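You operate a simulated robot arm through the tools that you are given. There is no shell and no other tool. Be economical: measure what you need, move in short steps, check, and stop when the job is done.

You are at the controls of a simulated robot arm. One attempt, no reset.

JOB
Unload the long white tray into the purple ticket box, lid on, and lay the tray in the brass frame.
Fine: draw the block right back before the stack comes out; the buff stack stays. Set down upright: long white tray.

It is judged by the outcome, as a careful person would: the job done as asked, and still so three seconds after it is handed in. It fails if anything else is knocked over, pushed out of place, dropped, spilled or broken. A push-on lid holds only when it is set on centred and level and pressed home; a screw cap is set on level and turned clockwise until tight.

ROBOT AND FRAMES
A 7-joint arm with a two-finger parallel gripper, fixed in place. Base frame: the origin is at the foot of the arm, x ahead of it, y to its left, z up; the work surface is at about z = 0.88. Lengths are in m, angles in degrees, forces in N, time in s.
With the tool pointing down near the work surface it reaches from about 0.22 to 0.74 m from the base axis. Its first joint turns from -166.0 to 166.0 degrees. Payload 1.57 kg.
The tool frame sits at the grasp point between the pads (the TCP): z along the fingers, y along the line on which they close. The tips reach 0.03 m beyond it. Largest opening 0.11 m; finger width 0.024, thickness 0.012; the body of the gripper, 0.048 by 0.112 m, starts 0.078 m behind the TCP.
Orientation is that of the tool frame in the base frame, as a unit quaternion [w, x, y, z]. With the fingers straight down and closing along the base's y, the tool's x points along the base's -x, its y along +y and its z along -z.

CONTROLS
- The arm moves only by the tool step_arm. Its argument "plan" is a list of rows, each an object (a shift or turn left out is 0, a gripper value left out holds the last) with "xyz": the shift along the tool's x, y, z in m, a list of three; "angular": the turn, a rotation vector about the tool's x, y, z in degrees, a list of three; "fingers": the finger opening in m, from 0 to 0.11. In form: [{"xyz": [tx, ty, tz], "angular": [wx, wy, wz], "fingers": fingers}, ...]. A call has 1 to 10 rows; each row is the pose to reach, as a shift and turn from the pose commanded when the call began, along the tool's axes at that moment. Each row takes 0.2 s and may step no farther than 0.05 m and 8.6 degrees from the row before; otherwise, or with a gripper value out of range, the whole call is refused. A pose out of reach is approached as far as the arm can. The call stops where the force on the tool passes 70 N (or 10 N more than at its start, if that is more) or the arm is blocked; 0.2 s more then pass. Each finger travels about 0.045 m/s and halts on what it meets, pressing with about 40 N; the grip force reading is that of the motor and also rises with nothing between the fingers. The clock runs only during rows and for 0.2 s after the last one: add rows that repeat a pose to give the fingers time. The reply holds the time, the measured pose of the TCP, the force on the tool along the base axes, the opening and the grip force, in the units named above and with some noise, with the torque about the TCP (base axes, N m) and any sound that the robot's microphone picked up.
- Cameras (640 x 400 px; columns grow to the right, rows downward): "scene" is fixed at [0.2319, 0.6667, 1.5943]; the picture's right is [-0.99, -0.13, 0.00], its down [-0.13, 0.95, -0.30] and it looks along [0.04, -0.29, -0.95] (base axes); focal length 214 px, centre (320, 200). "wrist" rides on the gripper at [0.07, 0.016, -0.141] in the tool frame; the picture's right is [-0.23, 0.97, 0.00], its down [-0.86, -0.20, -0.48] and it looks along [-0.47, -0.11, 0.88] (tool axes); focal length 222 px, centre (320, 200). There is no depth. A picture from a camera that has moved, and an enlarged one, comes with that camera's place and axes in the base frame and with its lens. The place of the scene camera against the robot may be out by one fixed shift of up to 0.025 m in any direction.
- snapshot(camera): a new picture of that camera. The clock stands still meanwhile.
- move_column(by): slides the trunk up (or, below 0, down) by that many m; the arm rides with it, the base frame stays. It gives what a move gives, with no picture.
- close_up(camera, box): a new picture of the part [left, top, right, bottom] of that camera's present view, enlarged. The clock stands still meanwhile.
- finish_job(): hands the job in; it is judged then, once.

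Work in short steps. Places have to be worked out from the pictures, the camera data and where the tool is seen: move nearer, look again, correct. Check each grasp and each placing, and mend what went wrong. You have 120 turns and 68 pictures in all, those below and enlarged ones among them. Open the gripper and draw the arm clear of the work before you hand the job in, unless the task says otherwise; then end with one line.

The tools are called after ">>>" as a command line: name --argument value ..., lists and objects as JSON in quotes. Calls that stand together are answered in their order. step_arm: Moves the arm, as the interface text tells. Its arguments: {"type":"object","properties":{"plan":{"type":"array","items":{"type":"object","properties":{"xyz":{"type":"array","items":{"type":"number"}},"angular":{"type":"array","items":{"type":"number"}},"fingers":{"type":"number"}}}}},"required":["plan"]} The other tools are called the same way: move_column (by) slides the trunk up or down; snapshot (camera) takes a picture; close_up (camera, box) takes an enlarged picture of a part of a camera's view; finish_job () hands the job in.

At the start:

```text
time_s: 0.0
tool_pos: [0.4418, 0.1923, 1.2527]
ee_rot: [-0.001, 0.0, 1.0, 0.0]
force: [1.3, 0.7, 0.1]
wrist_torque: [0.02, 0.01, 0.02]
gripper_width: 0.1097
gripper_force: 0.1
trunk travel left (down, up): [-0.525, 0.065]
```

scene: 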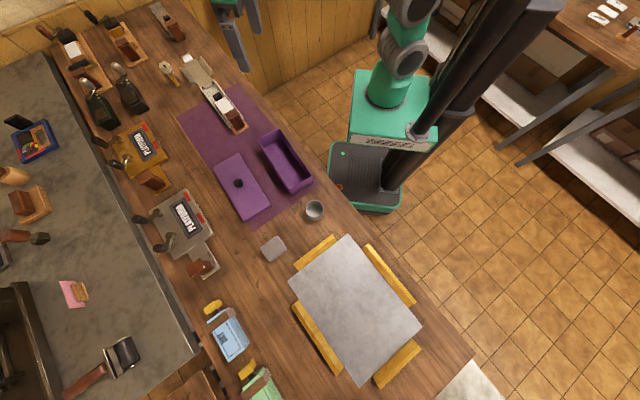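
wrist: 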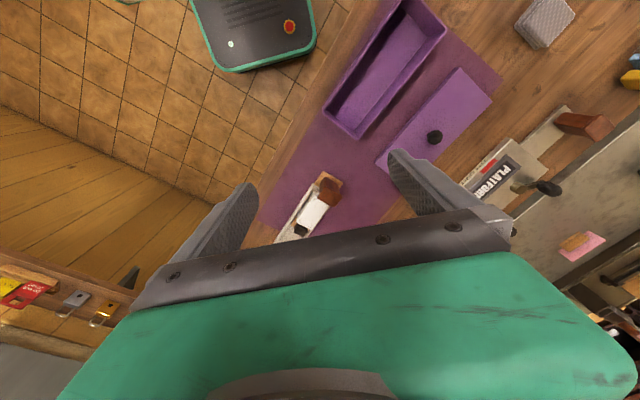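

The scene shows the white tray on the mat near the box and lid. I'll enlarge those parts to see the tray's contents, the box and the frame.

>>> close_up --camera "scene" --box '[150, 40, 350, 165]'

>>> close_up --camera "scene" --box '[190, 130, 350, 230]'

>>> close_up --camera "scene" --box '[20, 0, 220, 125]'

>>> close_up --camera "scene" --box '[80, 110, 280, 235]'

>>> close_up --camera "scene" --box '[190, 215, 478, 395]'

```text
3.20 times, centred on (250, 102) of scene
camera zoom: at [0.2319, 0.6667, 1.5943], right [-0.99, -0.13, 0.0], down [-0.13, 0.95, -0.3], along [0.04, -0.29, -0.95], focal length 686 px, centre (544, 512)
```

zoom: 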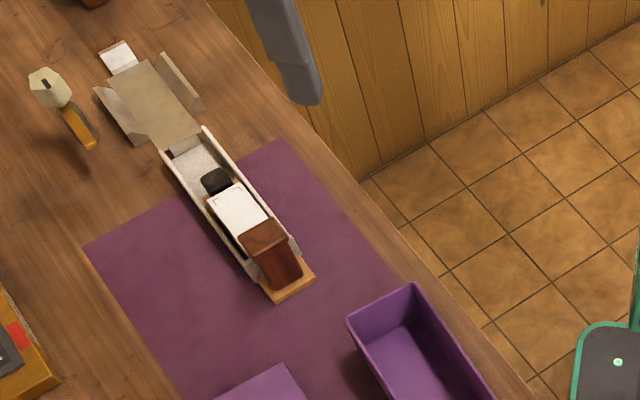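

```text
4.00 times, centred on (270, 180) of scene
camera zoom: at [0.2319, 0.6667, 1.5943], right [-0.99, -0.13, 0.0], down [-0.13, 0.95, -0.3], along [0.04, -0.29, -0.95], focal length 858 px, centre (520, 280)
```

zoom: 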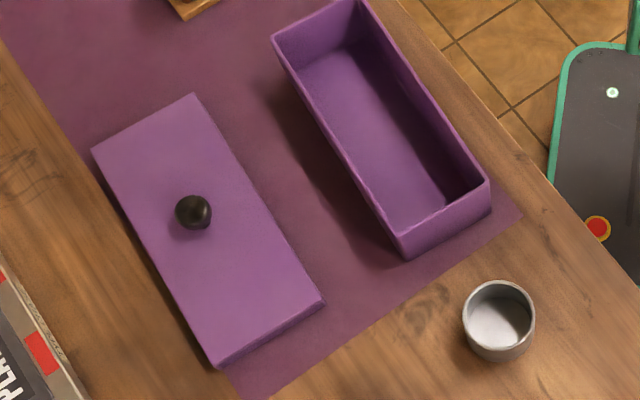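

```text
3.20 times, centred on (120, 62) of scene
camera zoom: at [0.2319, 0.6667, 1.5943], right [-0.99, -0.13, 0.0], down [-0.13, 0.95, -0.3], along [0.04, -0.29, -0.95], focal length 686 px, centre (960, 640)
```

zoom: 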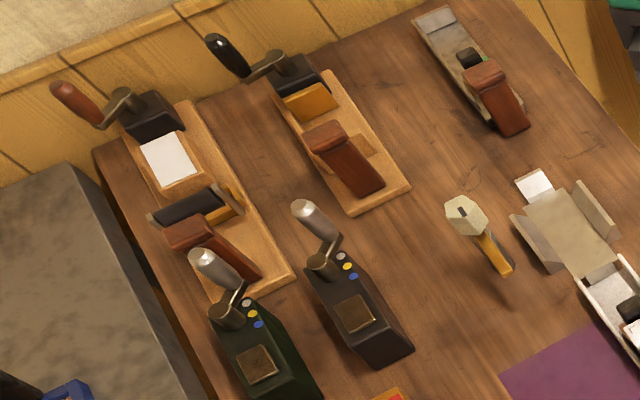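

```text
3.20 times, centred on (180, 172) of scene
camera zoom: at [0.2319, 0.6667, 1.5943], right [-0.99, -0.13, 0.0], down [-0.13, 0.95, -0.3], along [0.04, -0.29, -0.95], focal length 686 px, centre (768, 288)
```

zoom: 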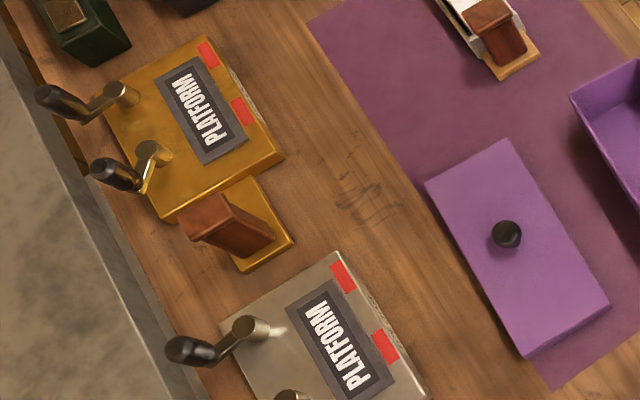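

```text
2.22 times, centred on (334, 305) of scene
camera zoom: at [0.2319, 0.6667, 1.5943], right [-0.99, -0.13, 0.0], down [-0.13, 0.95, -0.3], along [0.04, -0.29, -0.95], focal length 477 px, centre (289, -33)
```

zoom: 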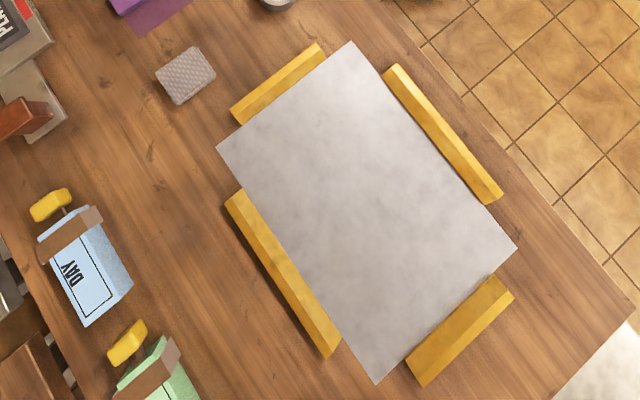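

The tray seems to lie at about (0.67, 0.13), running diagonally. I'll bring the wrist camera lower and closer to study it.

>>> step_arm --plan '[{"xyz": [-0.02, -0.01, 0.04]}, {"xyz": [-0.04, -0.02, 0.08]}, {"xyz": [-0.06, -0.03, 0.12]}, {"xyz": [-0.08, -0.03, 0.15]}]'

>>> snapshot --camera "wrist"

```text
time_s: 1.0
tool_pos: [0.5221, 0.1615, 1.1021]
ee_rot: [0.0, -0.001, 1.0, 0.0]
force: [-0.3, 0.9, 0.0]
wrist_torque: [-0.02, -0.03, 0.0]
gripper_width: 0.1099
gripper_force: 0.0
trunk travel left (down, up): [-0.525, 0.065]
```

```text
60 pictures are left
camera wrist: at [0.4523, 0.1778, 1.2432], right [0.23, 0.97, 0.0], down [0.86, -0.2, 0.48], along [0.47, -0.11, -0.88], focal length 222 px, centre (320, 200)
```

wrist: 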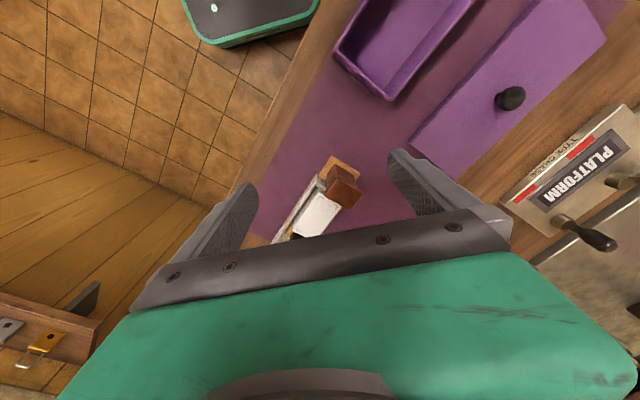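

The gripper hides the tray in this pose. I'll yaw 45° so the camera looks along the tray from its near end.

>>> step_arm --plan '[{"xyz": [-0.012, 0.006, -0.005], "angular": [0, 0, 7.5]}, {"xyz": [-0.024, 0.012, -0.01], "angular": [0, 0, 15]}, {"xyz": [-0.036, 0.018, -0.015], "angular": [0, 0, 22.5]}, {"xyz": [-0.048, 0.024, -0.02], "angular": [0, 0, 30]}, {"xyz": [-0.06, 0.03, -0.025], "angular": [0, 0, 37.5]}, {"xyz": [-0.075, 0.035, -0.03], "angular": [0, 0, 45]}]'

>>> snapshot --camera "wrist"

```text
time_s: 2.4
tool_pos: [0.5964, 0.1979, 1.1318]
ee_rot: [-0.001, 0.384, 0.923, -0.001]
force: [-1.1, 0.2, 1.3]
wrist_torque: [0.01, 0.02, 0.02]
gripper_width: 0.1098
gripper_force: 0.1
trunk travel left (down, up): [-0.525, 0.065]
```

```text
59 pictures are left
camera wrist: at [0.5605, 0.2581, 1.273], right [0.85, 0.53, 0.0], down [0.46, -0.75, 0.48], along [0.25, -0.41, -0.88], focal length 222 px, centre (320, 200)
```

wrist: 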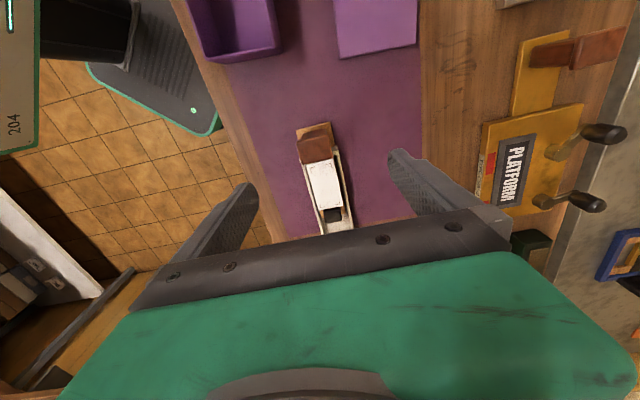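

>>> close_up --camera "wrist" --box '[270, 110, 400, 240]'

```text
3.08 times, centred on (335, 175) of wrist
camera zoom: at [0.5605, 0.2581, 1.273], right [0.85, 0.53, 0.0], down [0.46, -0.75, 0.48], along [0.25, -0.41, -0.88], focal length 684 px, centre (274, 277)
```

zoom: 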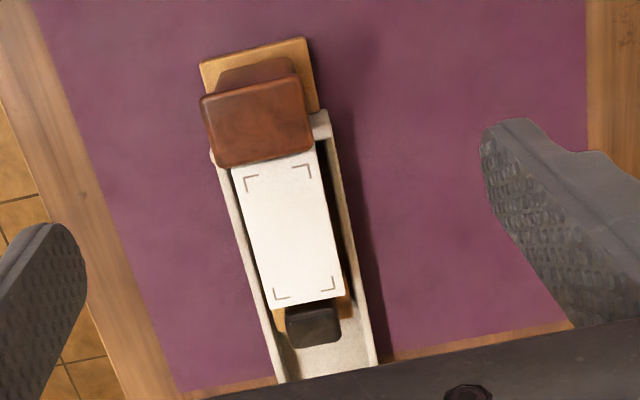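

The white stack sits between the brown handle block at the near end and a small black block behind it. I'll move further along to view the far end up close.

>>> step_arm --plan '[{"xyz": [-0.045, 0, 0.015]}, {"xyz": [-0.09, 0, 0.03]}, {"xyz": [-0.135, 0, 0.05]}]'

>>> close_up --camera "wrist" --box '[220, 0, 440, 240]'

```text
time_s: 3.2
tool_pos: [0.6936, 0.1013, 1.0805]
ee_rot: [0.0, 0.383, 0.924, 0.001]
force: [0.1, -0.5, 1.0]
wrist_torque: [0.01, 0.02, -0.02]
gripper_width: 0.1101
gripper_force: 0.2
trunk travel left (down, up): [-0.525, 0.065]
```

```text
1.67 times, centred on (330, 120) of wrist
camera zoom: at [0.6557, 0.1625, 1.2222], right [0.85, 0.53, 0.0], down [0.46, -0.75, 0.48], along [0.25, -0.41, -0.88], focal length 370 px, centre (303, 333)
```

zoom: 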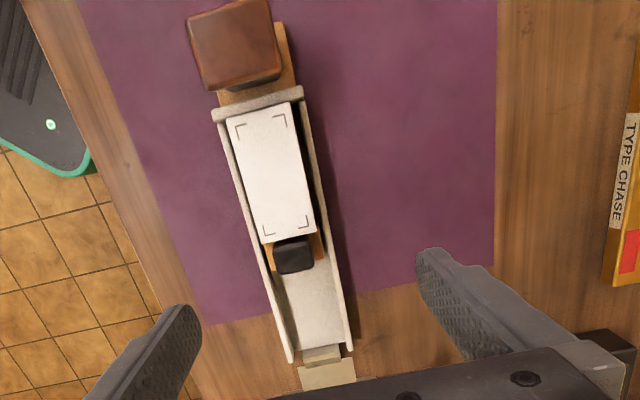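

There is an end wall at the near end with a handle beyond it, then the white stack, then a tan follower block with a black knob and free space behind it. I'll roll the tool to get a side view of heights.

>>> step_arm --plan '[{"xyz": [0.01, -0.02, 0], "angular": [-8, 0, 0]}, {"xyz": [0.02, -0.04, 0], "angular": [-16, 0, 0]}, {"xyz": [0.03, -0.06, 0], "angular": [-24, 0, 0]}, {"xyz": [0.03, -0.08, 0], "angular": [-32, 0, 0]}, {"xyz": [0.03, -0.1, 0], "angular": [-40, 0, 0]}]'

>>> close_up --camera "wrist" --box '[160, 0, 480, 240]'

```text
time_s: 4.4
tool_pos: [0.6762, 0.0509, 1.1904]
ee_rot: [0.087, 0.372, 0.898, 0.218]
force: [-2.0, -1.3, 0.5]
wrist_torque: [0.08, -0.13, -0.05]
gripper_width: 0.1101
gripper_force: 0.0
out of reach, approached as far as the arm can: row 1, 2, 3, 4, 5
trunk travel left (down, up): [-0.525, 0.065]
```

```text
1.67 times, centred on (320, 120) of wrist
camera zoom: at [0.5922, 0.0644, 1.325], right [0.77, 0.45, 0.44], down [0.33, -0.88, 0.33], along [0.54, -0.11, -0.83], focal length 370 px, centre (320, 333)
```

zoom: 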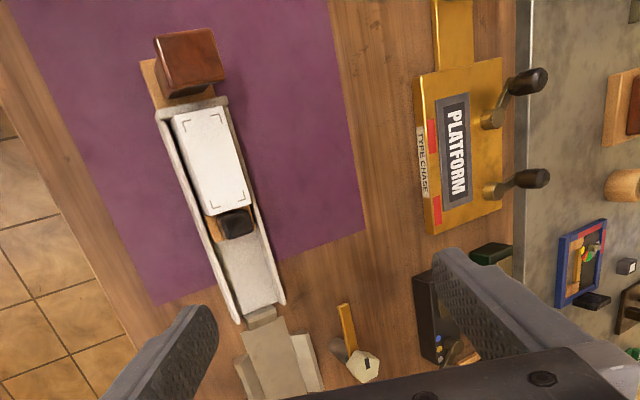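

>>> close_up --camera "wrist" --box '[230, 20, 350, 200]'

```text
2.22 times, centred on (290, 110) of wrist
camera zoom: at [0.5922, 0.0644, 1.325], right [0.77, 0.45, 0.44], down [0.33, -0.88, 0.33], along [0.54, -0.11, -0.83], focal length 494 px, centre (387, 400)
```

zoom: 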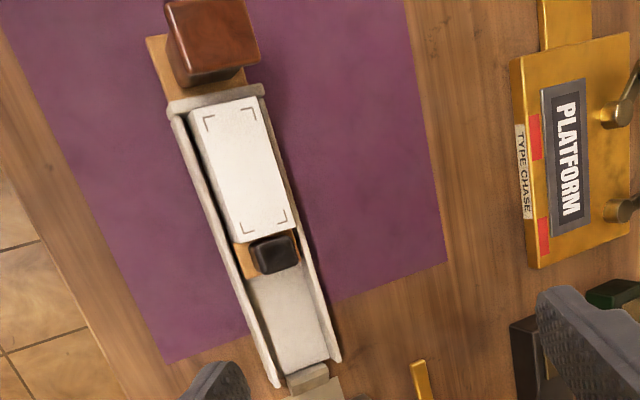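

From two views I triangulate: stack about 0.044 × 0.088, top z ≈ 0.92, centre (0.653, 0.123); wall tops z ≈ 0.90; knob top (0.695, 0.083, 0.93). That roll hit the reach limit, so I'll roll back.

>>> step_arm --plan '[{"angular": [8, 0, 0]}, {"angular": [16, 0, 0]}, {"angular": [24, 0, 0]}, {"angular": [27, 0, 0]}]'

```text
time_s: 5.4
tool_pos: [0.6721, 0.0516, 1.1813]
ee_rot: [-0.005, 0.382, 0.924, -0.002]
force: [-0.3, 0.5, 0.2]
wrist_torque: [-0.03, 0.0, 0.0]
gripper_width: 0.1099
gripper_force: 0.1
out of reach, approached as far as the arm can: row 4
trunk travel left (down, up): [-0.525, 0.065]
```

Rolled back upright; reach shrinks with height, so I go lower. I'll move above the black knob at z ≈ 1.02 with fingers at 0.06.

>>> step_arm --plan '[{"xyz": [0.003, 0.01, 0.045], "fingers": 0.06}, {"xyz": [0.006, 0.02, 0.09]}, {"xyz": [0.006, 0.035, 0.13]}, {"xyz": [0.006, 0.0385, 0.16]}]'

>>> snapshot --camera "wrist"

>>> close_up --camera "scene" --box '[170, 50, 270, 140]'

```text
time_s: 6.4
tool_pos: [0.7075, 0.0869, 1.0226]
ee_rot: [-0.006, 0.381, 0.925, -0.002]
force: [0.9, -0.6, 0.6]
wrist_torque: [0.01, 0.02, 0.0]
gripper_width: 0.0601
gripper_force: 0.1
out of reach, approached as far as the arm can: row 1, 2, 3, 4
trunk travel left (down, up): [-0.525, 0.065]
```

```text
54 pictures are left
camera wrist: at [0.6722, 0.148, 1.1647], right [0.85, 0.53, -0.01], down [0.47, -0.74, 0.47], along [0.24, -0.41, -0.88], focal length 222 px, centre (320, 200)
```

wrist: 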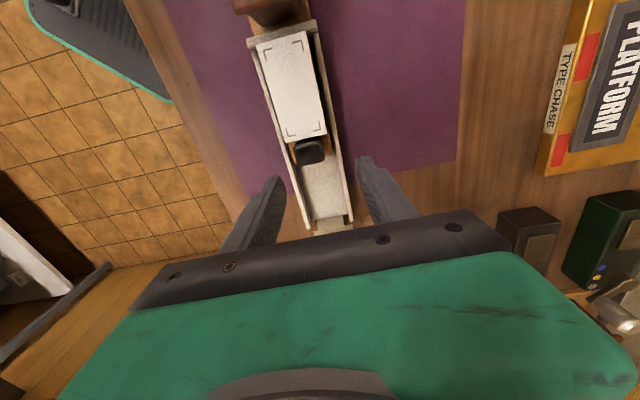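

```text
4.44 times, centred on (220, 95) of scene
camera zoom: at [0.2319, 0.6667, 1.5943], right [-0.99, -0.13, 0.0], down [-0.13, 0.95, -0.3], along [0.04, -0.29, -0.95], focal length 953 px, centre (764, 667)
```

zoom: 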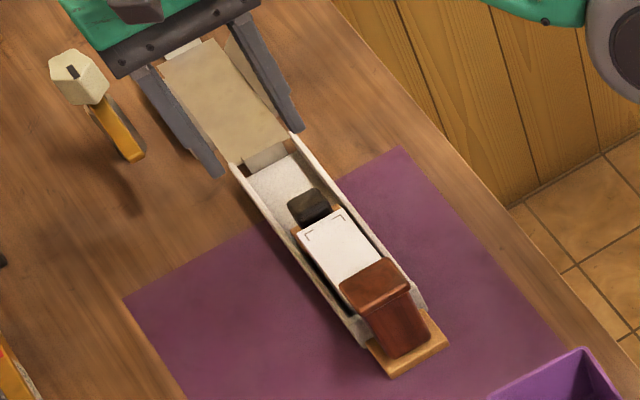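

The knob is confirmed at about (0.697, 0.084). I'll tilt about 16° outward for reach and lower the open fingers around the knob.

>>> step_arm --plan '[{"xyz": [0.005, -0.01, 0.01], "angular": [0, -8, 0]}, {"xyz": [0.005, -0.01, 0.02], "angular": [0, -16, 0]}, {"xyz": [0.005, -0.01, 0.045], "angular": [0, -16, 0]}, {"xyz": [0.005, -0.01, 0.065], "angular": [0, -16, 0]}]'

>>> snapshot --camera "wrist"

```text
time_s: 7.4
tool_pos: [0.6975, 0.0836, 0.96]
ee_rot: [0.123, 0.377, 0.916, -0.056]
force: [-0.5, -0.1, 0.0]
wrist_torque: [0.03, 0.03, -0.05]
gripper_width: 0.0602
gripper_force: 0.1
out of reach, approached as far as the arm can: row 1, 2
trunk travel left (down, up): [-0.525, 0.065]
```

```text
52 pictures are left
camera wrist: at [0.6368, 0.1693, 1.0761], right [0.84, 0.54, 0.05], down [0.36, -0.63, 0.69], along [0.4, -0.56, -0.72], focal length 222 px, centre (320, 200)
```

wrist: 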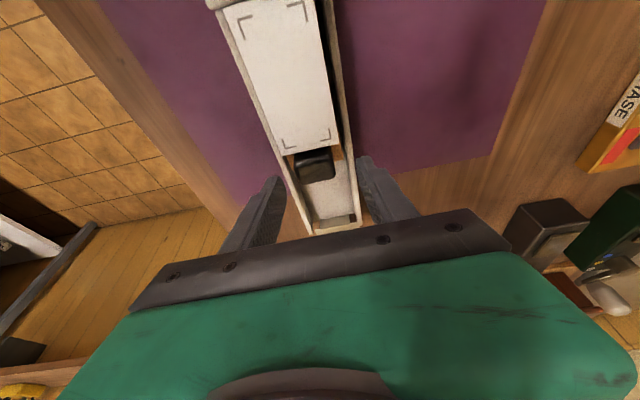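

The fingers straddle the knob. I'll lower 13 mm more and close on it.

>>> step_arm --plan '[{"xyz": [0.0036, 0, 0.0125]}, {"xyz": [0.0036, 0, 0.0125], "fingers": 0.0}, {"xyz": [0.0036, 0, 0.0125]}, {"xyz": [0.0036, 0, 0.0125]}, {"xyz": [0.0036, 0, 0.0125]}, {"xyz": [0.0036, 0, 0.0125]}]'

>>> snapshot --camera "wrist"

```text
time_s: 8.8
tool_pos: [0.6959, 0.082, 0.9447]
ee_rot: [0.123, 0.377, 0.916, -0.054]
force: [-2.3, -2.4, 0.0]
wrist_torque: [-0.04, -0.06, 0.02]
gripper_width: 0.0311
gripper_force: 40.0
trunk travel left (down, up): [-0.525, 0.065]
```

```text
51 pictures are left
camera wrist: at [0.6354, 0.1691, 1.0625], right [0.84, 0.54, 0.05], down [0.36, -0.63, 0.69], along [0.4, -0.56, -0.72], focal length 222 px, centre (320, 200)
```

wrist: 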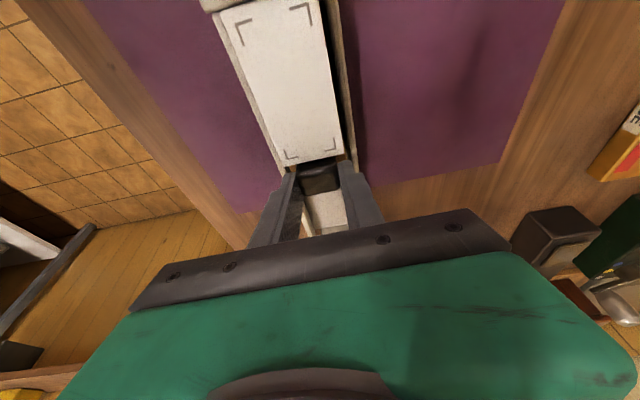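

Gripped at 0.031 m on the knob. I draw it back along the tray in small rows.

>>> step_arm --plan '[{"xyz": [-0.0096, 0, 0.0028]}, {"xyz": [-0.0192, 0, 0.0055]}, {"xyz": [-0.0288, 0, 0.0083]}, {"xyz": [-0.0384, 0, 0.011]}]'

>>> snapshot --camera "wrist"

```text
time_s: 9.8
tool_pos: [0.7009, 0.0552, 0.9445]
ee_rot: [0.12, 0.378, 0.916, -0.056]
force: [-1.7, 1.2, -0.9]
wrist_torque: [-0.09, -0.07, -0.01]
gripper_width: 0.0312
gripper_force: 39.6
out of reach, approached as far as the arm can: row 1, 2, 3, 4
trunk travel left (down, up): [-0.525, 0.065]
```

```text
50 pictures are left
camera wrist: at [0.6405, 0.1416, 1.0635], right [0.84, 0.54, 0.05], down [0.36, -0.63, 0.69], along [0.4, -0.56, -0.72], focal length 222 px, centre (320, 200)
```

wrist: 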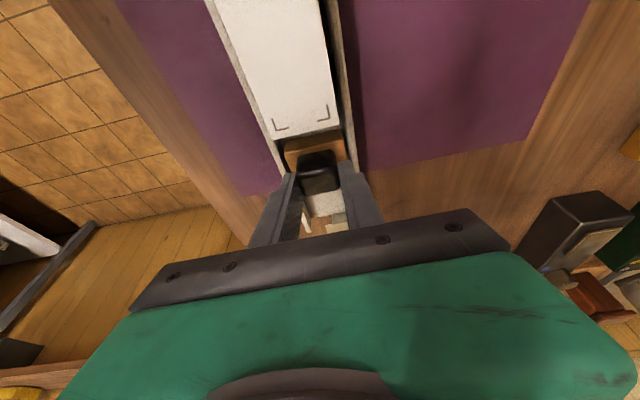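

The arm hit its reach limit and the pull swung the tray slightly sideways. Since the block is short of reach, I'll push the tray gently back along its own axis (block against stack against end wall) to bring it nearer, then redo the draw.

>>> step_arm --plan '[{"xyz": [0.0096, 0, -0.0028]}, {"xyz": [0.0192, 0, -0.0055]}, {"xyz": [0.0288, 0, -0.0083]}, {"xyz": [0.0384, 0, -0.011]}, {"xyz": [0.048, 0, -0.0138]}]'

>>> snapshot --camera "wrist"

>>> close_up --camera "scene" --box '[170, 50, 330, 170]'

```text
time_s: 11.0
tool_pos: [0.6949, 0.0943, 0.9453]
ee_rot: [0.123, 0.377, 0.917, -0.054]
force: [-0.7, -1.1, 0.9]
wrist_torque: [0.46, 0.34, 0.26]
gripper_width: 0.0308
gripper_force: 40.1
out of reach, approached as far as the arm can: row 1, 2, 3, 4, 5
trunk travel left (down, up): [-0.525, 0.065]
```

```text
49 pictures are left
camera wrist: at [0.6334, 0.18, 1.0627], right [0.84, 0.54, 0.05], down [0.36, -0.63, 0.69], along [0.41, -0.56, -0.72], focal length 222 px, centre (320, 200)
```

wrist: 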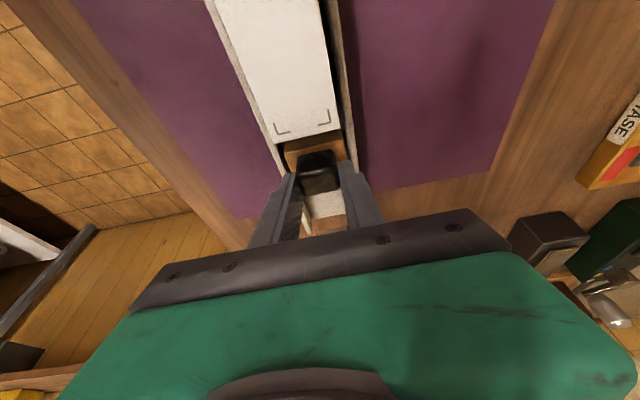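

```text
3.33 times, centred on (250, 110) of scene
camera zoom: at [0.2319, 0.6667, 1.5943], right [-0.99, -0.13, 0.0], down [-0.13, 0.95, -0.3], along [0.04, -0.29, -0.95], focal length 715 px, centre (553, 500)
```

zoom: 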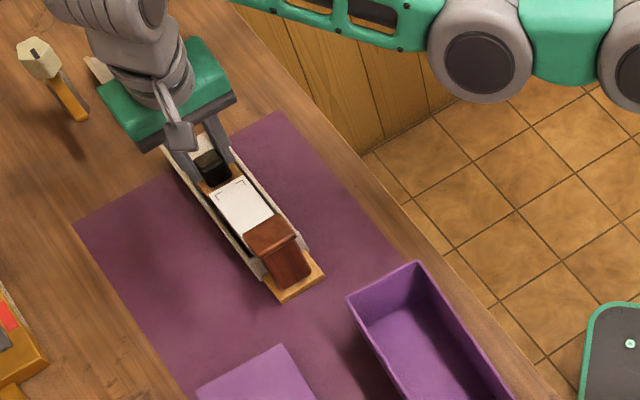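

The tray came about 2.5 cm nearer and the block now stands clear of the stack. I'll release, rise, and return to a vertical tool, since the tilt seems to reduce reach.

>>> step_arm --plan '[{"fingers": 0.055}, {"fingers": 0.055}, {"xyz": [-0.008, 0, -0.029]}, {"xyz": [-0.014, 0, -0.05], "angular": [0, 8, 0]}, {"xyz": [-0.014, 0, -0.05], "angular": [0, 16, 0]}, {"xyz": [-0.014, 0, -0.05], "angular": [0, 16, 0]}]'

>>> snapshot --camera "wrist"

```text
time_s: 12.4
tool_pos: [0.6959, 0.095, 0.9954]
ee_rot: [-0.005, 0.381, 0.925, -0.002]
force: [0.0, 0.2, -0.3]
wrist_torque: [-0.02, 0.03, 0.01]
gripper_width: 0.0549
gripper_force: 0.0
trunk travel left (down, up): [-0.525, 0.065]
```

```text
47 pictures are left
camera wrist: at [0.6598, 0.1556, 1.1386], right [0.85, 0.53, -0.01], down [0.47, -0.75, 0.47], along [0.24, -0.4, -0.88], focal length 222 px, centre (320, 200)
```

wrist: 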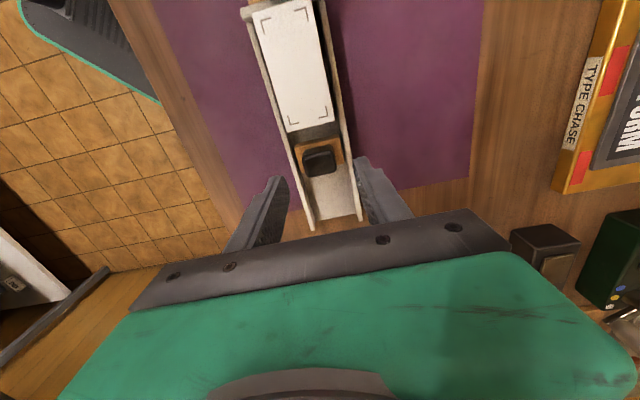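

The gap between block and stack is now about 2 cm; the knob is at (0.693, 0.099). I'll grip it vertically and push the tray about 2 cm nearer.

>>> step_arm --plan '[{"xyz": [0.002, 0, 0.025]}, {"xyz": [0.002, 0, 0.051]}, {"xyz": [0.002, 0, 0.051], "fingers": 0.0}, {"xyz": [0.002, 0, 0.051]}, {"xyz": [0.002, 0, 0.051]}, {"xyz": [0.012, 0, 0.051]}, {"xyz": [0.022, 0, 0.051]}]'

>>> snapshot --camera "wrist"

>>> close_up --camera "scene" --box '[190, 70, 330, 170]'

```text
time_s: 14.0
tool_pos: [0.6785, 0.1095, 0.9475]
ee_rot: [-0.004, 0.381, 0.925, -0.001]
force: [1.1, -1.1, 4.2]
wrist_torque: [0.11, -0.11, -0.03]
gripper_width: 0.0311
gripper_force: 39.9
trunk travel left (down, up): [-0.525, 0.065]
```

```text
46 pictures are left
camera wrist: at [0.642, 0.1704, 1.0885], right [0.85, 0.53, -0.01], down [0.47, -0.74, 0.47], along [0.25, -0.4, -0.88], focal length 222 px, centre (320, 200)
```

wrist: 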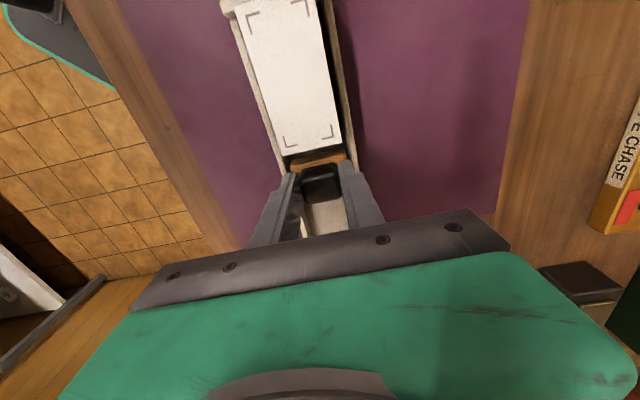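

```text
4.00 times, centred on (260, 120) of scene
camera zoom: at [0.2319, 0.6667, 1.5943], right [-0.99, -0.13, 0.0], down [-0.13, 0.95, -0.3], along [0.04, -0.29, -0.95], focal length 858 px, centre (560, 520)
```

zoom: 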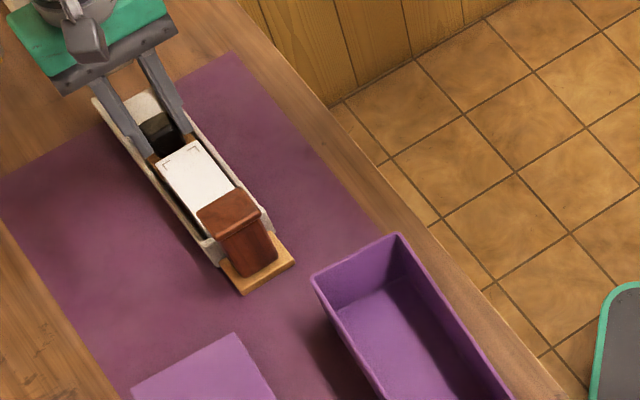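

The block slid forward rather than the tray moving much. I'll now pull back vertically, veering slightly toward the robot to stay in reach.

>>> step_arm --plan '[{"xyz": [-0.012, 0, 0]}, {"xyz": [-0.024, -0.002, 0]}, {"xyz": [-0.036, -0.004, 0]}, {"xyz": [-0.048, -0.007, 0]}, {"xyz": [-0.06, -0.011, 0]}, {"xyz": [-0.07, -0.015, 0]}, {"xyz": [-0.08, -0.019, 0]}]'

>>> snapshot --camera "wrist"

```text
time_s: 15.6
tool_pos: [0.7221, 0.0412, 0.9453]
ee_rot: [-0.004, 0.381, 0.925, -0.002]
force: [2.0, 4.2, 6.2]
wrist_torque: [0.12, -0.46, 0.08]
gripper_width: 0.031
gripper_force: 39.8
trunk travel left (down, up): [-0.525, 0.065]
```

```text
44 pictures are left
camera wrist: at [0.6861, 0.1019, 1.0884], right [0.85, 0.53, -0.01], down [0.47, -0.74, 0.47], along [0.25, -0.4, -0.88], focal length 222 px, centre (320, 200)
```

wrist: 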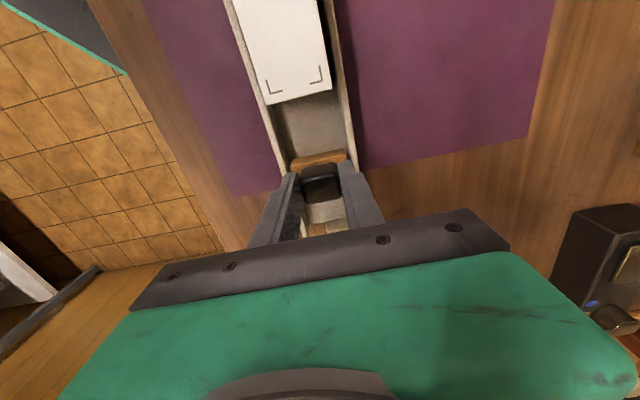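

The block slid well back. I'll continue to the end stop.

>>> step_arm --plan '[{"xyz": [-0.008, -0.003, 0]}, {"xyz": [-0.016, -0.007, 0]}, {"xyz": [-0.024, -0.011, 0]}, {"xyz": [-0.032, -0.015, 0]}]'

>>> snapshot --camera "wrist"

>>> close_up --camera "scene" --box '[170, 60, 290, 150]'

```text
time_s: 16.6
tool_pos: [0.7318, 0.0056, 0.9454]
ee_rot: [-0.006, 0.382, 0.924, -0.003]
force: [-15.7, 21.7, 4.8]
wrist_torque: [0.9, 0.19, 0.37]
gripper_width: 0.0316
gripper_force: 40.1
trunk travel left (down, up): [-0.525, 0.065]
```

```text
43 pictures are left
camera wrist: at [0.6958, 0.0679, 1.0872], right [0.85, 0.53, -0.01], down [0.47, -0.74, 0.47], along [0.24, -0.41, -0.88], focal length 222 px, centre (320, 200)
```

wrist: 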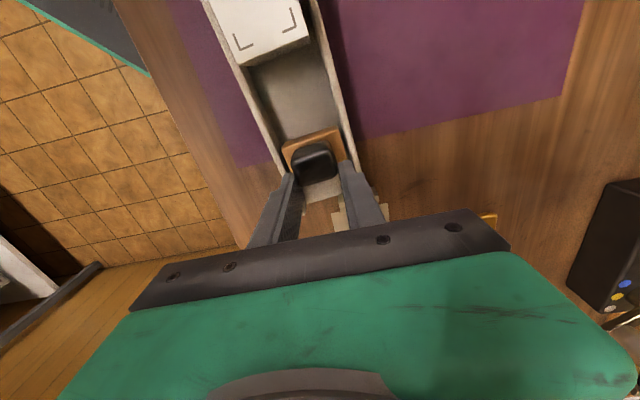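

```text
4.44 times, centred on (230, 105) of scene
camera zoom: at [0.2319, 0.6667, 1.5943], right [-0.99, -0.13, 0.0], down [-0.13, 0.95, -0.3], along [0.04, -0.29, -0.95], focal length 953 px, centre (720, 622)
```

zoom: 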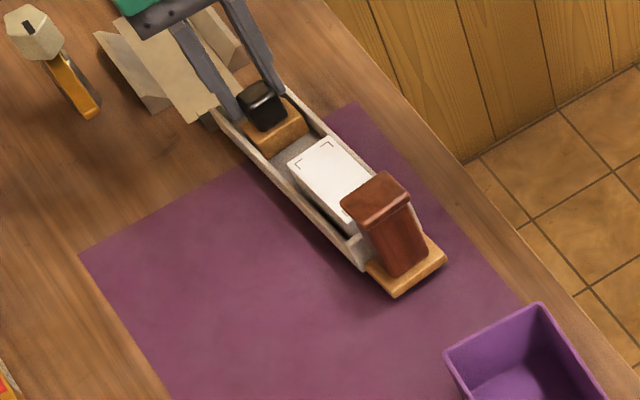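

Force rose to 27 N with the block near the far end, so likely at its stop. I'll release, rise and check.

>>> step_arm --plan '[{"fingers": 0.055}, {"fingers": 0.055}, {"xyz": [0.0, 0, -0.03]}, {"xyz": [0.02, 0, -0.07]}, {"xyz": [0.04, 0, -0.09]}]'

>>> close_up --camera "wrist" --box '[200, 0, 440, 240]'

>>> close_up --camera "scene" --box '[150, 40, 330, 170]'

```text
time_s: 17.8
tool_pos: [0.707, 0.0365, 1.0348]
ee_rot: [-0.006, 0.382, 0.924, -0.001]
force: [-0.5, 0.5, -0.3]
wrist_torque: [0.02, 0.02, 0.04]
gripper_width: 0.0551
gripper_force: 0.1
trunk travel left (down, up): [-0.525, 0.065]
```

```text
1.67 times, centred on (320, 120) of wrist
camera zoom: at [0.6706, 0.0973, 1.1767], right [0.85, 0.53, -0.01], down [0.47, -0.74, 0.47], along [0.24, -0.4, -0.88], focal length 370 px, centre (320, 333)
```

zoom: 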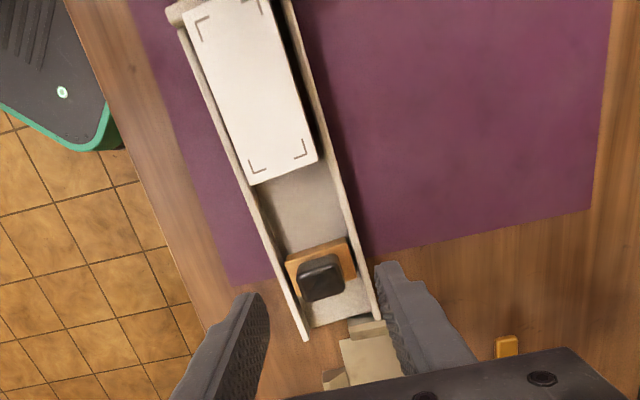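

```text
3.08 times, centred on (240, 105) of scene
camera zoom: at [0.2319, 0.6667, 1.5943], right [-0.99, -0.13, 0.0], down [-0.13, 0.95, -0.3], along [0.04, -0.29, -0.95], focal length 660 px, centre (566, 492)
```

zoom: 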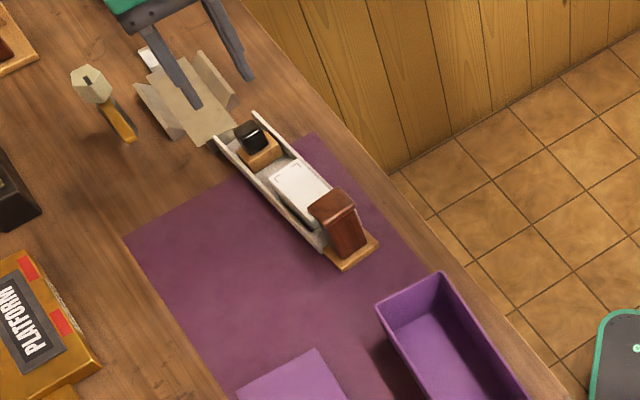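

The block moved about 5 cm and then the tray itself was dragged. I need to see whether there's a stop at that point, so I'll enlarge the far end.

>>> close_up --camera "wrist" --box '[290, 120, 370, 210]'

>>> close_up --camera "scene" --box '[190, 65, 250, 105]'

```text
4.44 times, centred on (330, 165) of wrist
camera zoom: at [0.6706, 0.0973, 1.1767], right [0.85, 0.53, -0.01], down [0.47, -0.74, 0.47], along [0.24, -0.4, -0.88], focal length 987 px, centre (276, 356)
```

zoom: 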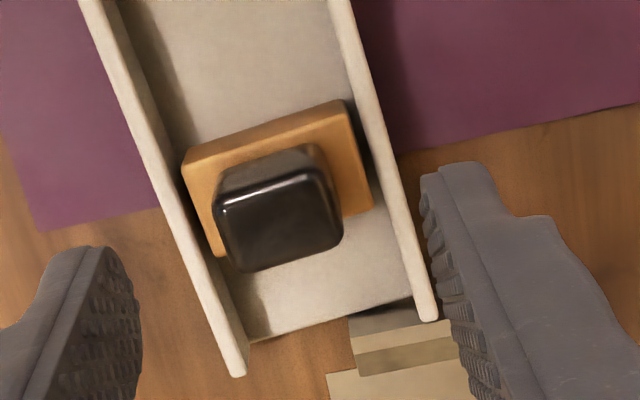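

```text
10.00 times, centred on (220, 85) of scene
camera zoom: at [0.2319, 0.6667, 1.5943], right [-0.99, -0.13, 0.0], down [-0.13, 0.95, -0.3], along [0.04, -0.29, -0.95], focal length 2145 px, centre (1320, 1350)
```

zoom: 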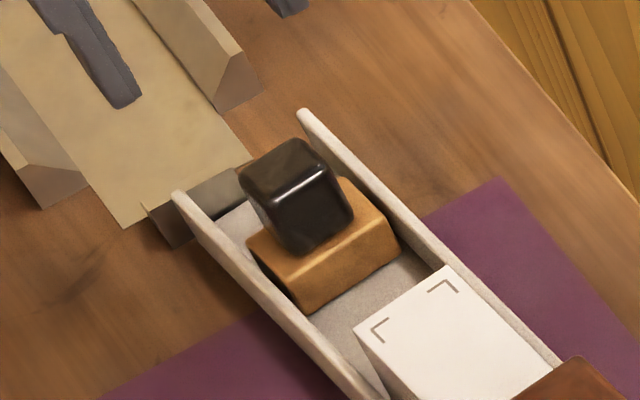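

The tray's far end is open and the block offers no more travel under 26 N, so it's at its built-in stop. The stack centre is now about (0.627, 0.092), axis about −41°. I'll move above it.

>>> step_arm --plan '[{"xyz": [0.03, -0.005, 0], "fingers": 0.08}, {"xyz": [0.065, -0.012, 0], "angular": [0, 0, -2]}, {"xyz": [0.095, -0.017, 0.0], "angular": [0, 0, -4]}, {"xyz": [0.095, -0.017, 0.03], "angular": [0, 0, -4]}]'

>>> snapshot --camera "wrist"

>>> close_up --camera "scene" --box '[190, 70, 310, 150]'

```text
time_s: 18.8
tool_pos: [0.6264, 0.0916, 1.0062]
ee_rot: [-0.005, 0.349, 0.937, 0.0]
force: [0.8, 0.2, 1.3]
wrist_torque: [-0.01, 0.01, 0.01]
gripper_width: 0.0799
gripper_force: 0.0
trunk travel left (down, up): [-0.525, 0.065]
```

```text
37 pictures are left
camera wrist: at [0.5858, 0.1493, 1.1481], right [0.81, 0.59, -0.01], down [0.52, -0.71, 0.47], along [0.27, -0.39, -0.88], focal length 222 px, centre (320, 200)
```

wrist: 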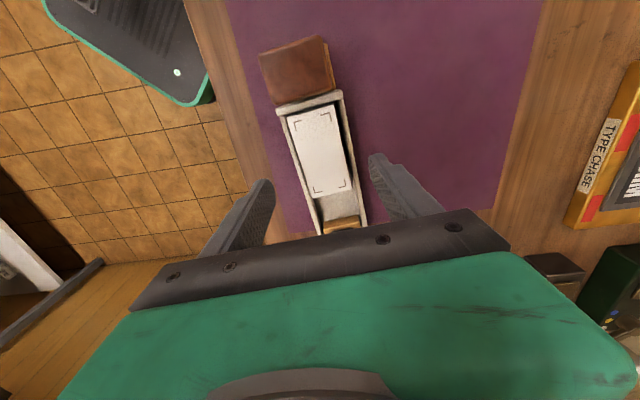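

```text
5.00 times, centred on (250, 110) of scene
camera zoom: at [0.2319, 0.6667, 1.5943], right [-0.99, -0.13, 0.0], down [-0.13, 0.95, -0.3], along [0.04, -0.29, -0.95], focal length 1072 px, centre (670, 650)
```

zoom: 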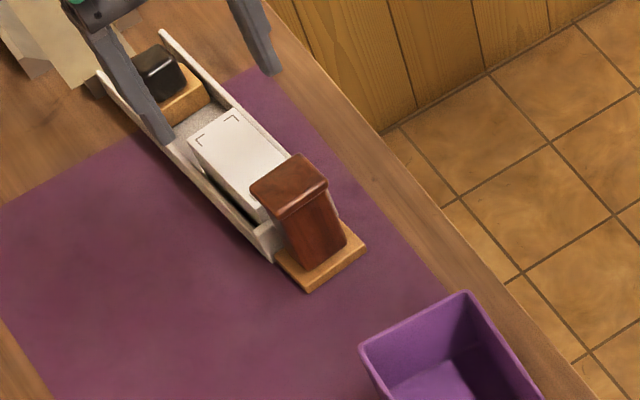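

Stack centre measured at (0.626, 0.094), axis −39°. I'll descend so the tips stay just above the tray walls and close.

>>> step_arm --plan '[{"xyz": [0.002, 0.0015, 0.03], "angular": [0, 0, -2]}, {"xyz": [0.002, 0.0015, 0.055], "angular": [0, 0, -2]}, {"xyz": [0.002, 0.0015, 0.069], "angular": [0, 0, -2]}, {"xyz": [0.002, 0.0015, 0.069], "angular": [0, 0, -2], "fingers": 0.02}, {"xyz": [0.002, 0.0015, 0.069], "angular": [0, 0, -2]}, {"xyz": [0.002, 0.0015, 0.069], "angular": [0, 0, -2]}, {"xyz": [0.002, 0.0015, 0.069], "angular": [0, 0, -2]}]'

>>> snapshot --camera "wrist"

```text
time_s: 20.4
tool_pos: [0.6275, 0.0932, 0.936]
ee_rot: [-0.005, 0.331, 0.943, -0.002]
force: [-0.3, 0.0, 0.0]
wrist_torque: [-0.02, -0.05, 0.01]
gripper_width: 0.0455
gripper_force: 31.3
trunk travel left (down, up): [-0.525, 0.065]
```

```text
35 pictures are left
camera wrist: at [0.5841, 0.1495, 1.0784], right [0.79, 0.62, -0.01], down [0.55, -0.69, 0.47], along [0.29, -0.38, -0.88], focal length 222 px, centre (320, 200)
```

wrist: 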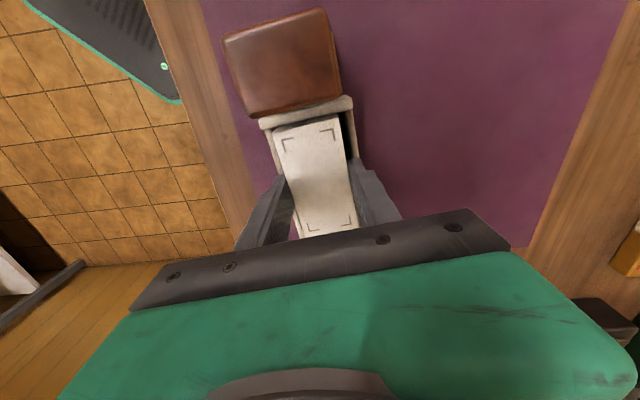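

The gripper holds the stack (0.0455 m). I'll lift slowly and check.

>>> step_arm --plan '[{"xyz": [0, 0, 0], "fingers": 0.02}, {"xyz": [0, 0, -0.01]}, {"xyz": [0, 0, -0.025]}, {"xyz": [0, 0, -0.05]}, {"xyz": [0, 0, -0.08]}, {"xyz": [0, 0, -0.11]}]'

>>> snapshot --camera "wrist"

>>> close_up --camera "scene" --box '[190, 70, 350, 210]'

```text
time_s: 21.8
tool_pos: [0.6283, 0.0917, 1.048]
ee_rot: [-0.006, 0.332, 0.943, -0.002]
force: [0.4, 0.3, -1.5]
wrist_torque: [0.02, 0.01, -0.02]
gripper_width: 0.045
gripper_force: 39.6
trunk travel left (down, up): [-0.525, 0.065]
```

```text
34 pictures are left
camera wrist: at [0.5862, 0.1488, 1.1902], right [0.79, 0.62, -0.01], down [0.55, -0.69, 0.47], along [0.28, -0.38, -0.88], focal length 222 px, centre (320, 200)
```

wrist: 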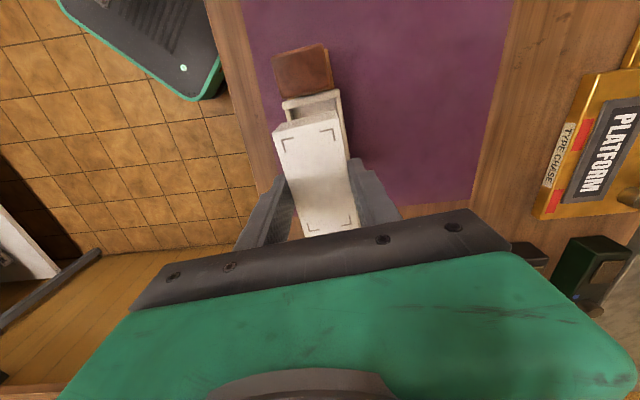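

```text
2.86 times, centred on (270, 140) of scene
camera zoom: at [0.2319, 0.6667, 1.5943], right [-0.99, -0.13, 0.0], down [-0.13, 0.95, -0.3], along [0.04, -0.29, -0.95], focal length 613 px, centre (463, 371)
```

zoom: 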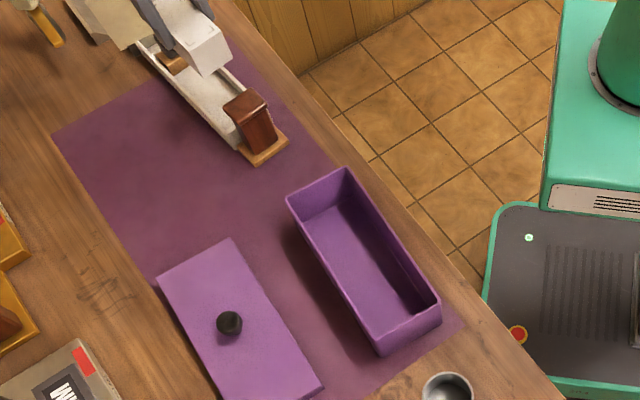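

The stack is out as one solid piece and the tray is empty. The box centre is about (0.40, 0.333), axis about −49°. I'll carry the stack there at height.

>>> step_arm --plan '[{"xyz": [0, 0, -0.045]}, {"xyz": [0.045, 0.005, -0.05], "angular": [0, 0, 1]}, {"xyz": [0.09, 0.01, -0.05], "angular": [0, 0, 2]}, {"xyz": [0.135, 0.018, -0.05], "angular": [0, 0, 4]}, {"xyz": [0.18, 0.025, -0.05], "angular": [0, 0, 6]}, {"xyz": [0.225, 0.03, -0.05], "angular": [0, 0, 8]}, {"xyz": [0.27, 0.035, -0.05], "angular": [0, 0, 10]}, {"xyz": [0.3, 0.04, -0.05], "angular": [0, 0, 10]}, {"xyz": [0.329, 0.045, -0.05], "angular": [0, 0, 10]}]'

>>> snapshot --camera "wrist"

>>> close_up --camera "scene" --box '[190, 70, 350, 210]'

```text
time_s: 23.8
tool_pos: [0.3997, 0.3345, 1.099]
ee_rot: [-0.004, 0.413, 0.911, -0.002]
force: [-0.4, -0.3, -0.8]
wrist_torque: [0.01, -0.01, 0.0]
gripper_width: 0.0454
gripper_force: 40.5
trunk travel left (down, up): [-0.525, 0.065]
```

```text
32 pictures are left
camera wrist: at [0.3679, 0.398, 1.2411], right [0.88, 0.47, -0.01], down [0.42, -0.78, 0.47], along [0.22, -0.42, -0.88], focal length 222 px, centre (320, 200)
```

wrist: 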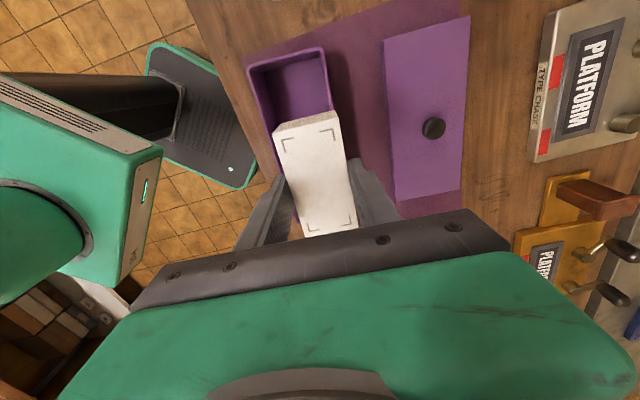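

```text
2.86 times, centred on (270, 140) of scene
camera zoom: at [0.2319, 0.6667, 1.5943], right [-0.99, -0.13, 0.0], down [-0.13, 0.95, -0.3], along [0.04, -0.29, -0.95], focal length 613 px, centre (463, 371)
```

zoom: 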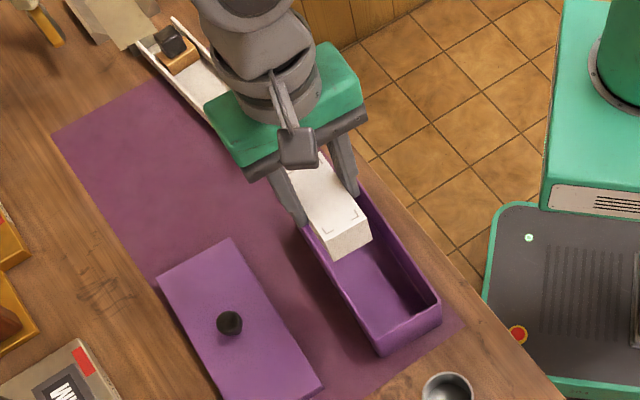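

Comparing views, the box centre line lies about 2 cm to the robot side of the tool. I'll shift, align yaw by 2°, and lower partway to check.

>>> step_arm --plan '[{"xyz": [-0.005, -0.01, 0.02], "angular": [0, 0, 1]}, {"xyz": [-0.01, -0.02, 0.04], "angular": [0, 0, 2]}, {"xyz": [-0.01, -0.02, 0.06], "angular": [0, 0, 2]}]'

>>> snapshot --camera "wrist"

>>> close_up --camera "scene" --box '[230, 100, 350, 210]'

```text
time_s: 24.6
tool_pos: [0.3907, 0.3123, 1.0403]
ee_rot: [-0.005, 0.429, 0.903, -0.002]
force: [-0.4, -0.1, -1.7]
wrist_torque: [0.04, 0.01, 0.0]
gripper_width: 0.0455
gripper_force: 39.9
trunk travel left (down, up): [-0.525, 0.065]
```

```text
30 pictures are left
camera wrist: at [0.3612, 0.3768, 1.1829], right [0.9, 0.44, -0.01], down [0.39, -0.79, 0.47], along [0.2, -0.43, -0.88], focal length 222 px, centre (320, 200)
```

wrist: 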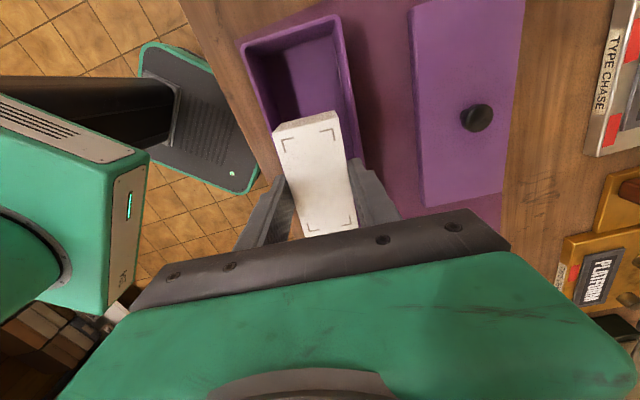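

```text
3.64 times, centred on (290, 155) of scene
camera zoom: at [0.2319, 0.6667, 1.5943], right [-0.99, -0.13, 0.0], down [-0.13, 0.95, -0.3], along [0.04, -0.29, -0.95], focal length 780 px, centre (429, 364)
```

zoom: 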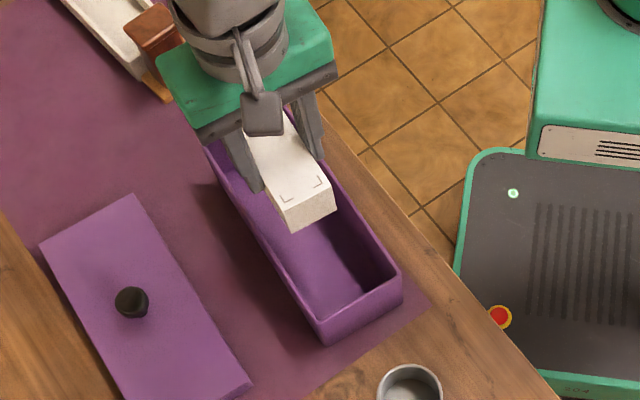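

The lateral error is about 3 mm. I'll correct it and lower the stack into the box.

>>> step_arm --plan '[{"xyz": [0, -0.003, 0.0]}, {"xyz": [0, -0.003, 0.03]}, {"xyz": [0, -0.003, 0.06]}, {"xyz": [0, -0.003, 0.08]}, {"xyz": [0, -0.003, 0.09]}, {"xyz": [0, -0.003, 0.095]}, {"xyz": [0, -0.003, 0.099]}]'

>>> snapshot --camera "wrist"

```text
time_s: 26.2
tool_pos: [0.3871, 0.3112, 0.9407]
ee_rot: [-0.005, 0.429, 0.903, -0.003]
force: [-0.6, 0.6, -0.6]
wrist_torque: [-0.01, -0.02, -0.03]
gripper_width: 0.0449
gripper_force: 39.8
trunk travel left (down, up): [-0.525, 0.065]
```

```text
28 pictures are left
camera wrist: at [0.3577, 0.3758, 1.0832], right [0.9, 0.44, -0.01], down [0.39, -0.79, 0.47], along [0.2, -0.43, -0.88], focal length 222 px, centre (320, 200)
```

wrist: 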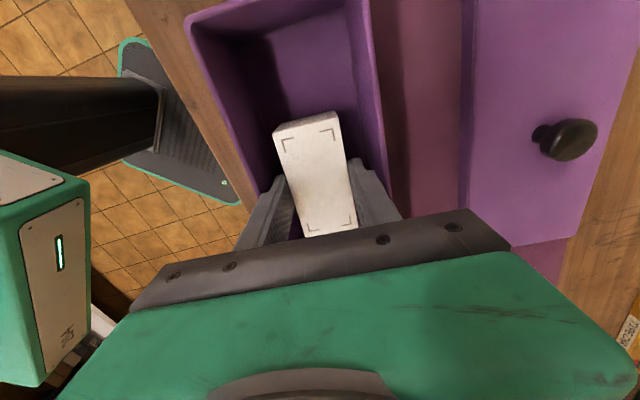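

Inside the box, well centred. I'll lower in millimetres until contact.

>>> step_arm --plan '[{"xyz": [0, 0, 0.003]}, {"xyz": [0, 0, 0.006]}, {"xyz": [0, 0, 0.009]}]'

```text
time_s: 27.0
tool_pos: [0.3876, 0.3105, 0.9341]
ee_rot: [-0.004, 0.429, 0.903, 0.002]
force: [-2.0, -3.1, 17.1]
wrist_torque: [0.1, 0.18, 0.02]
gripper_width: 0.0453
gripper_force: 39.8
trunk travel left (down, up): [-0.525, 0.065]
```

Contact at z 0.934. I release gently and rise straight out.

>>> step_arm --plan '[{"xyz": [0, 0, -0.003], "fingers": 0.052}, {"xyz": [0, 0, -0.003]}, {"xyz": [0, 0, -0.003]}, {"xyz": [0, 0, -0.02]}, {"xyz": [0, 0, -0.05]}, {"xyz": [0, 0, -0.09]}, {"xyz": [0, 0, -0.13]}, {"xyz": [0, 0, -0.17]}]'

>>> snapshot --camera "wrist"

```text
time_s: 28.8
tool_pos: [0.3864, 0.3113, 1.1031]
ee_rot: [-0.005, 0.429, 0.903, -0.003]
force: [0.5, -0.1, -0.4]
wrist_torque: [-0.03, 0.01, 0.01]
gripper_width: 0.0521
gripper_force: 0.0
trunk travel left (down, up): [-0.525, 0.065]
```

```text
27 pictures are left
camera wrist: at [0.3575, 0.3764, 1.2451], right [0.9, 0.44, -0.01], down [0.39, -0.79, 0.47], along [0.2, -0.43, -0.88], focal length 222 px, centre (320, 200)
```

wrist: 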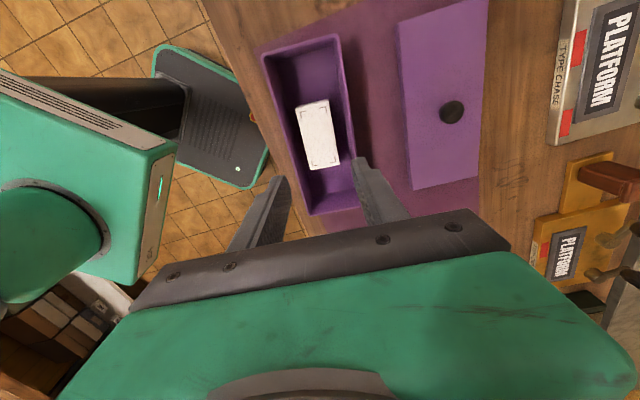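

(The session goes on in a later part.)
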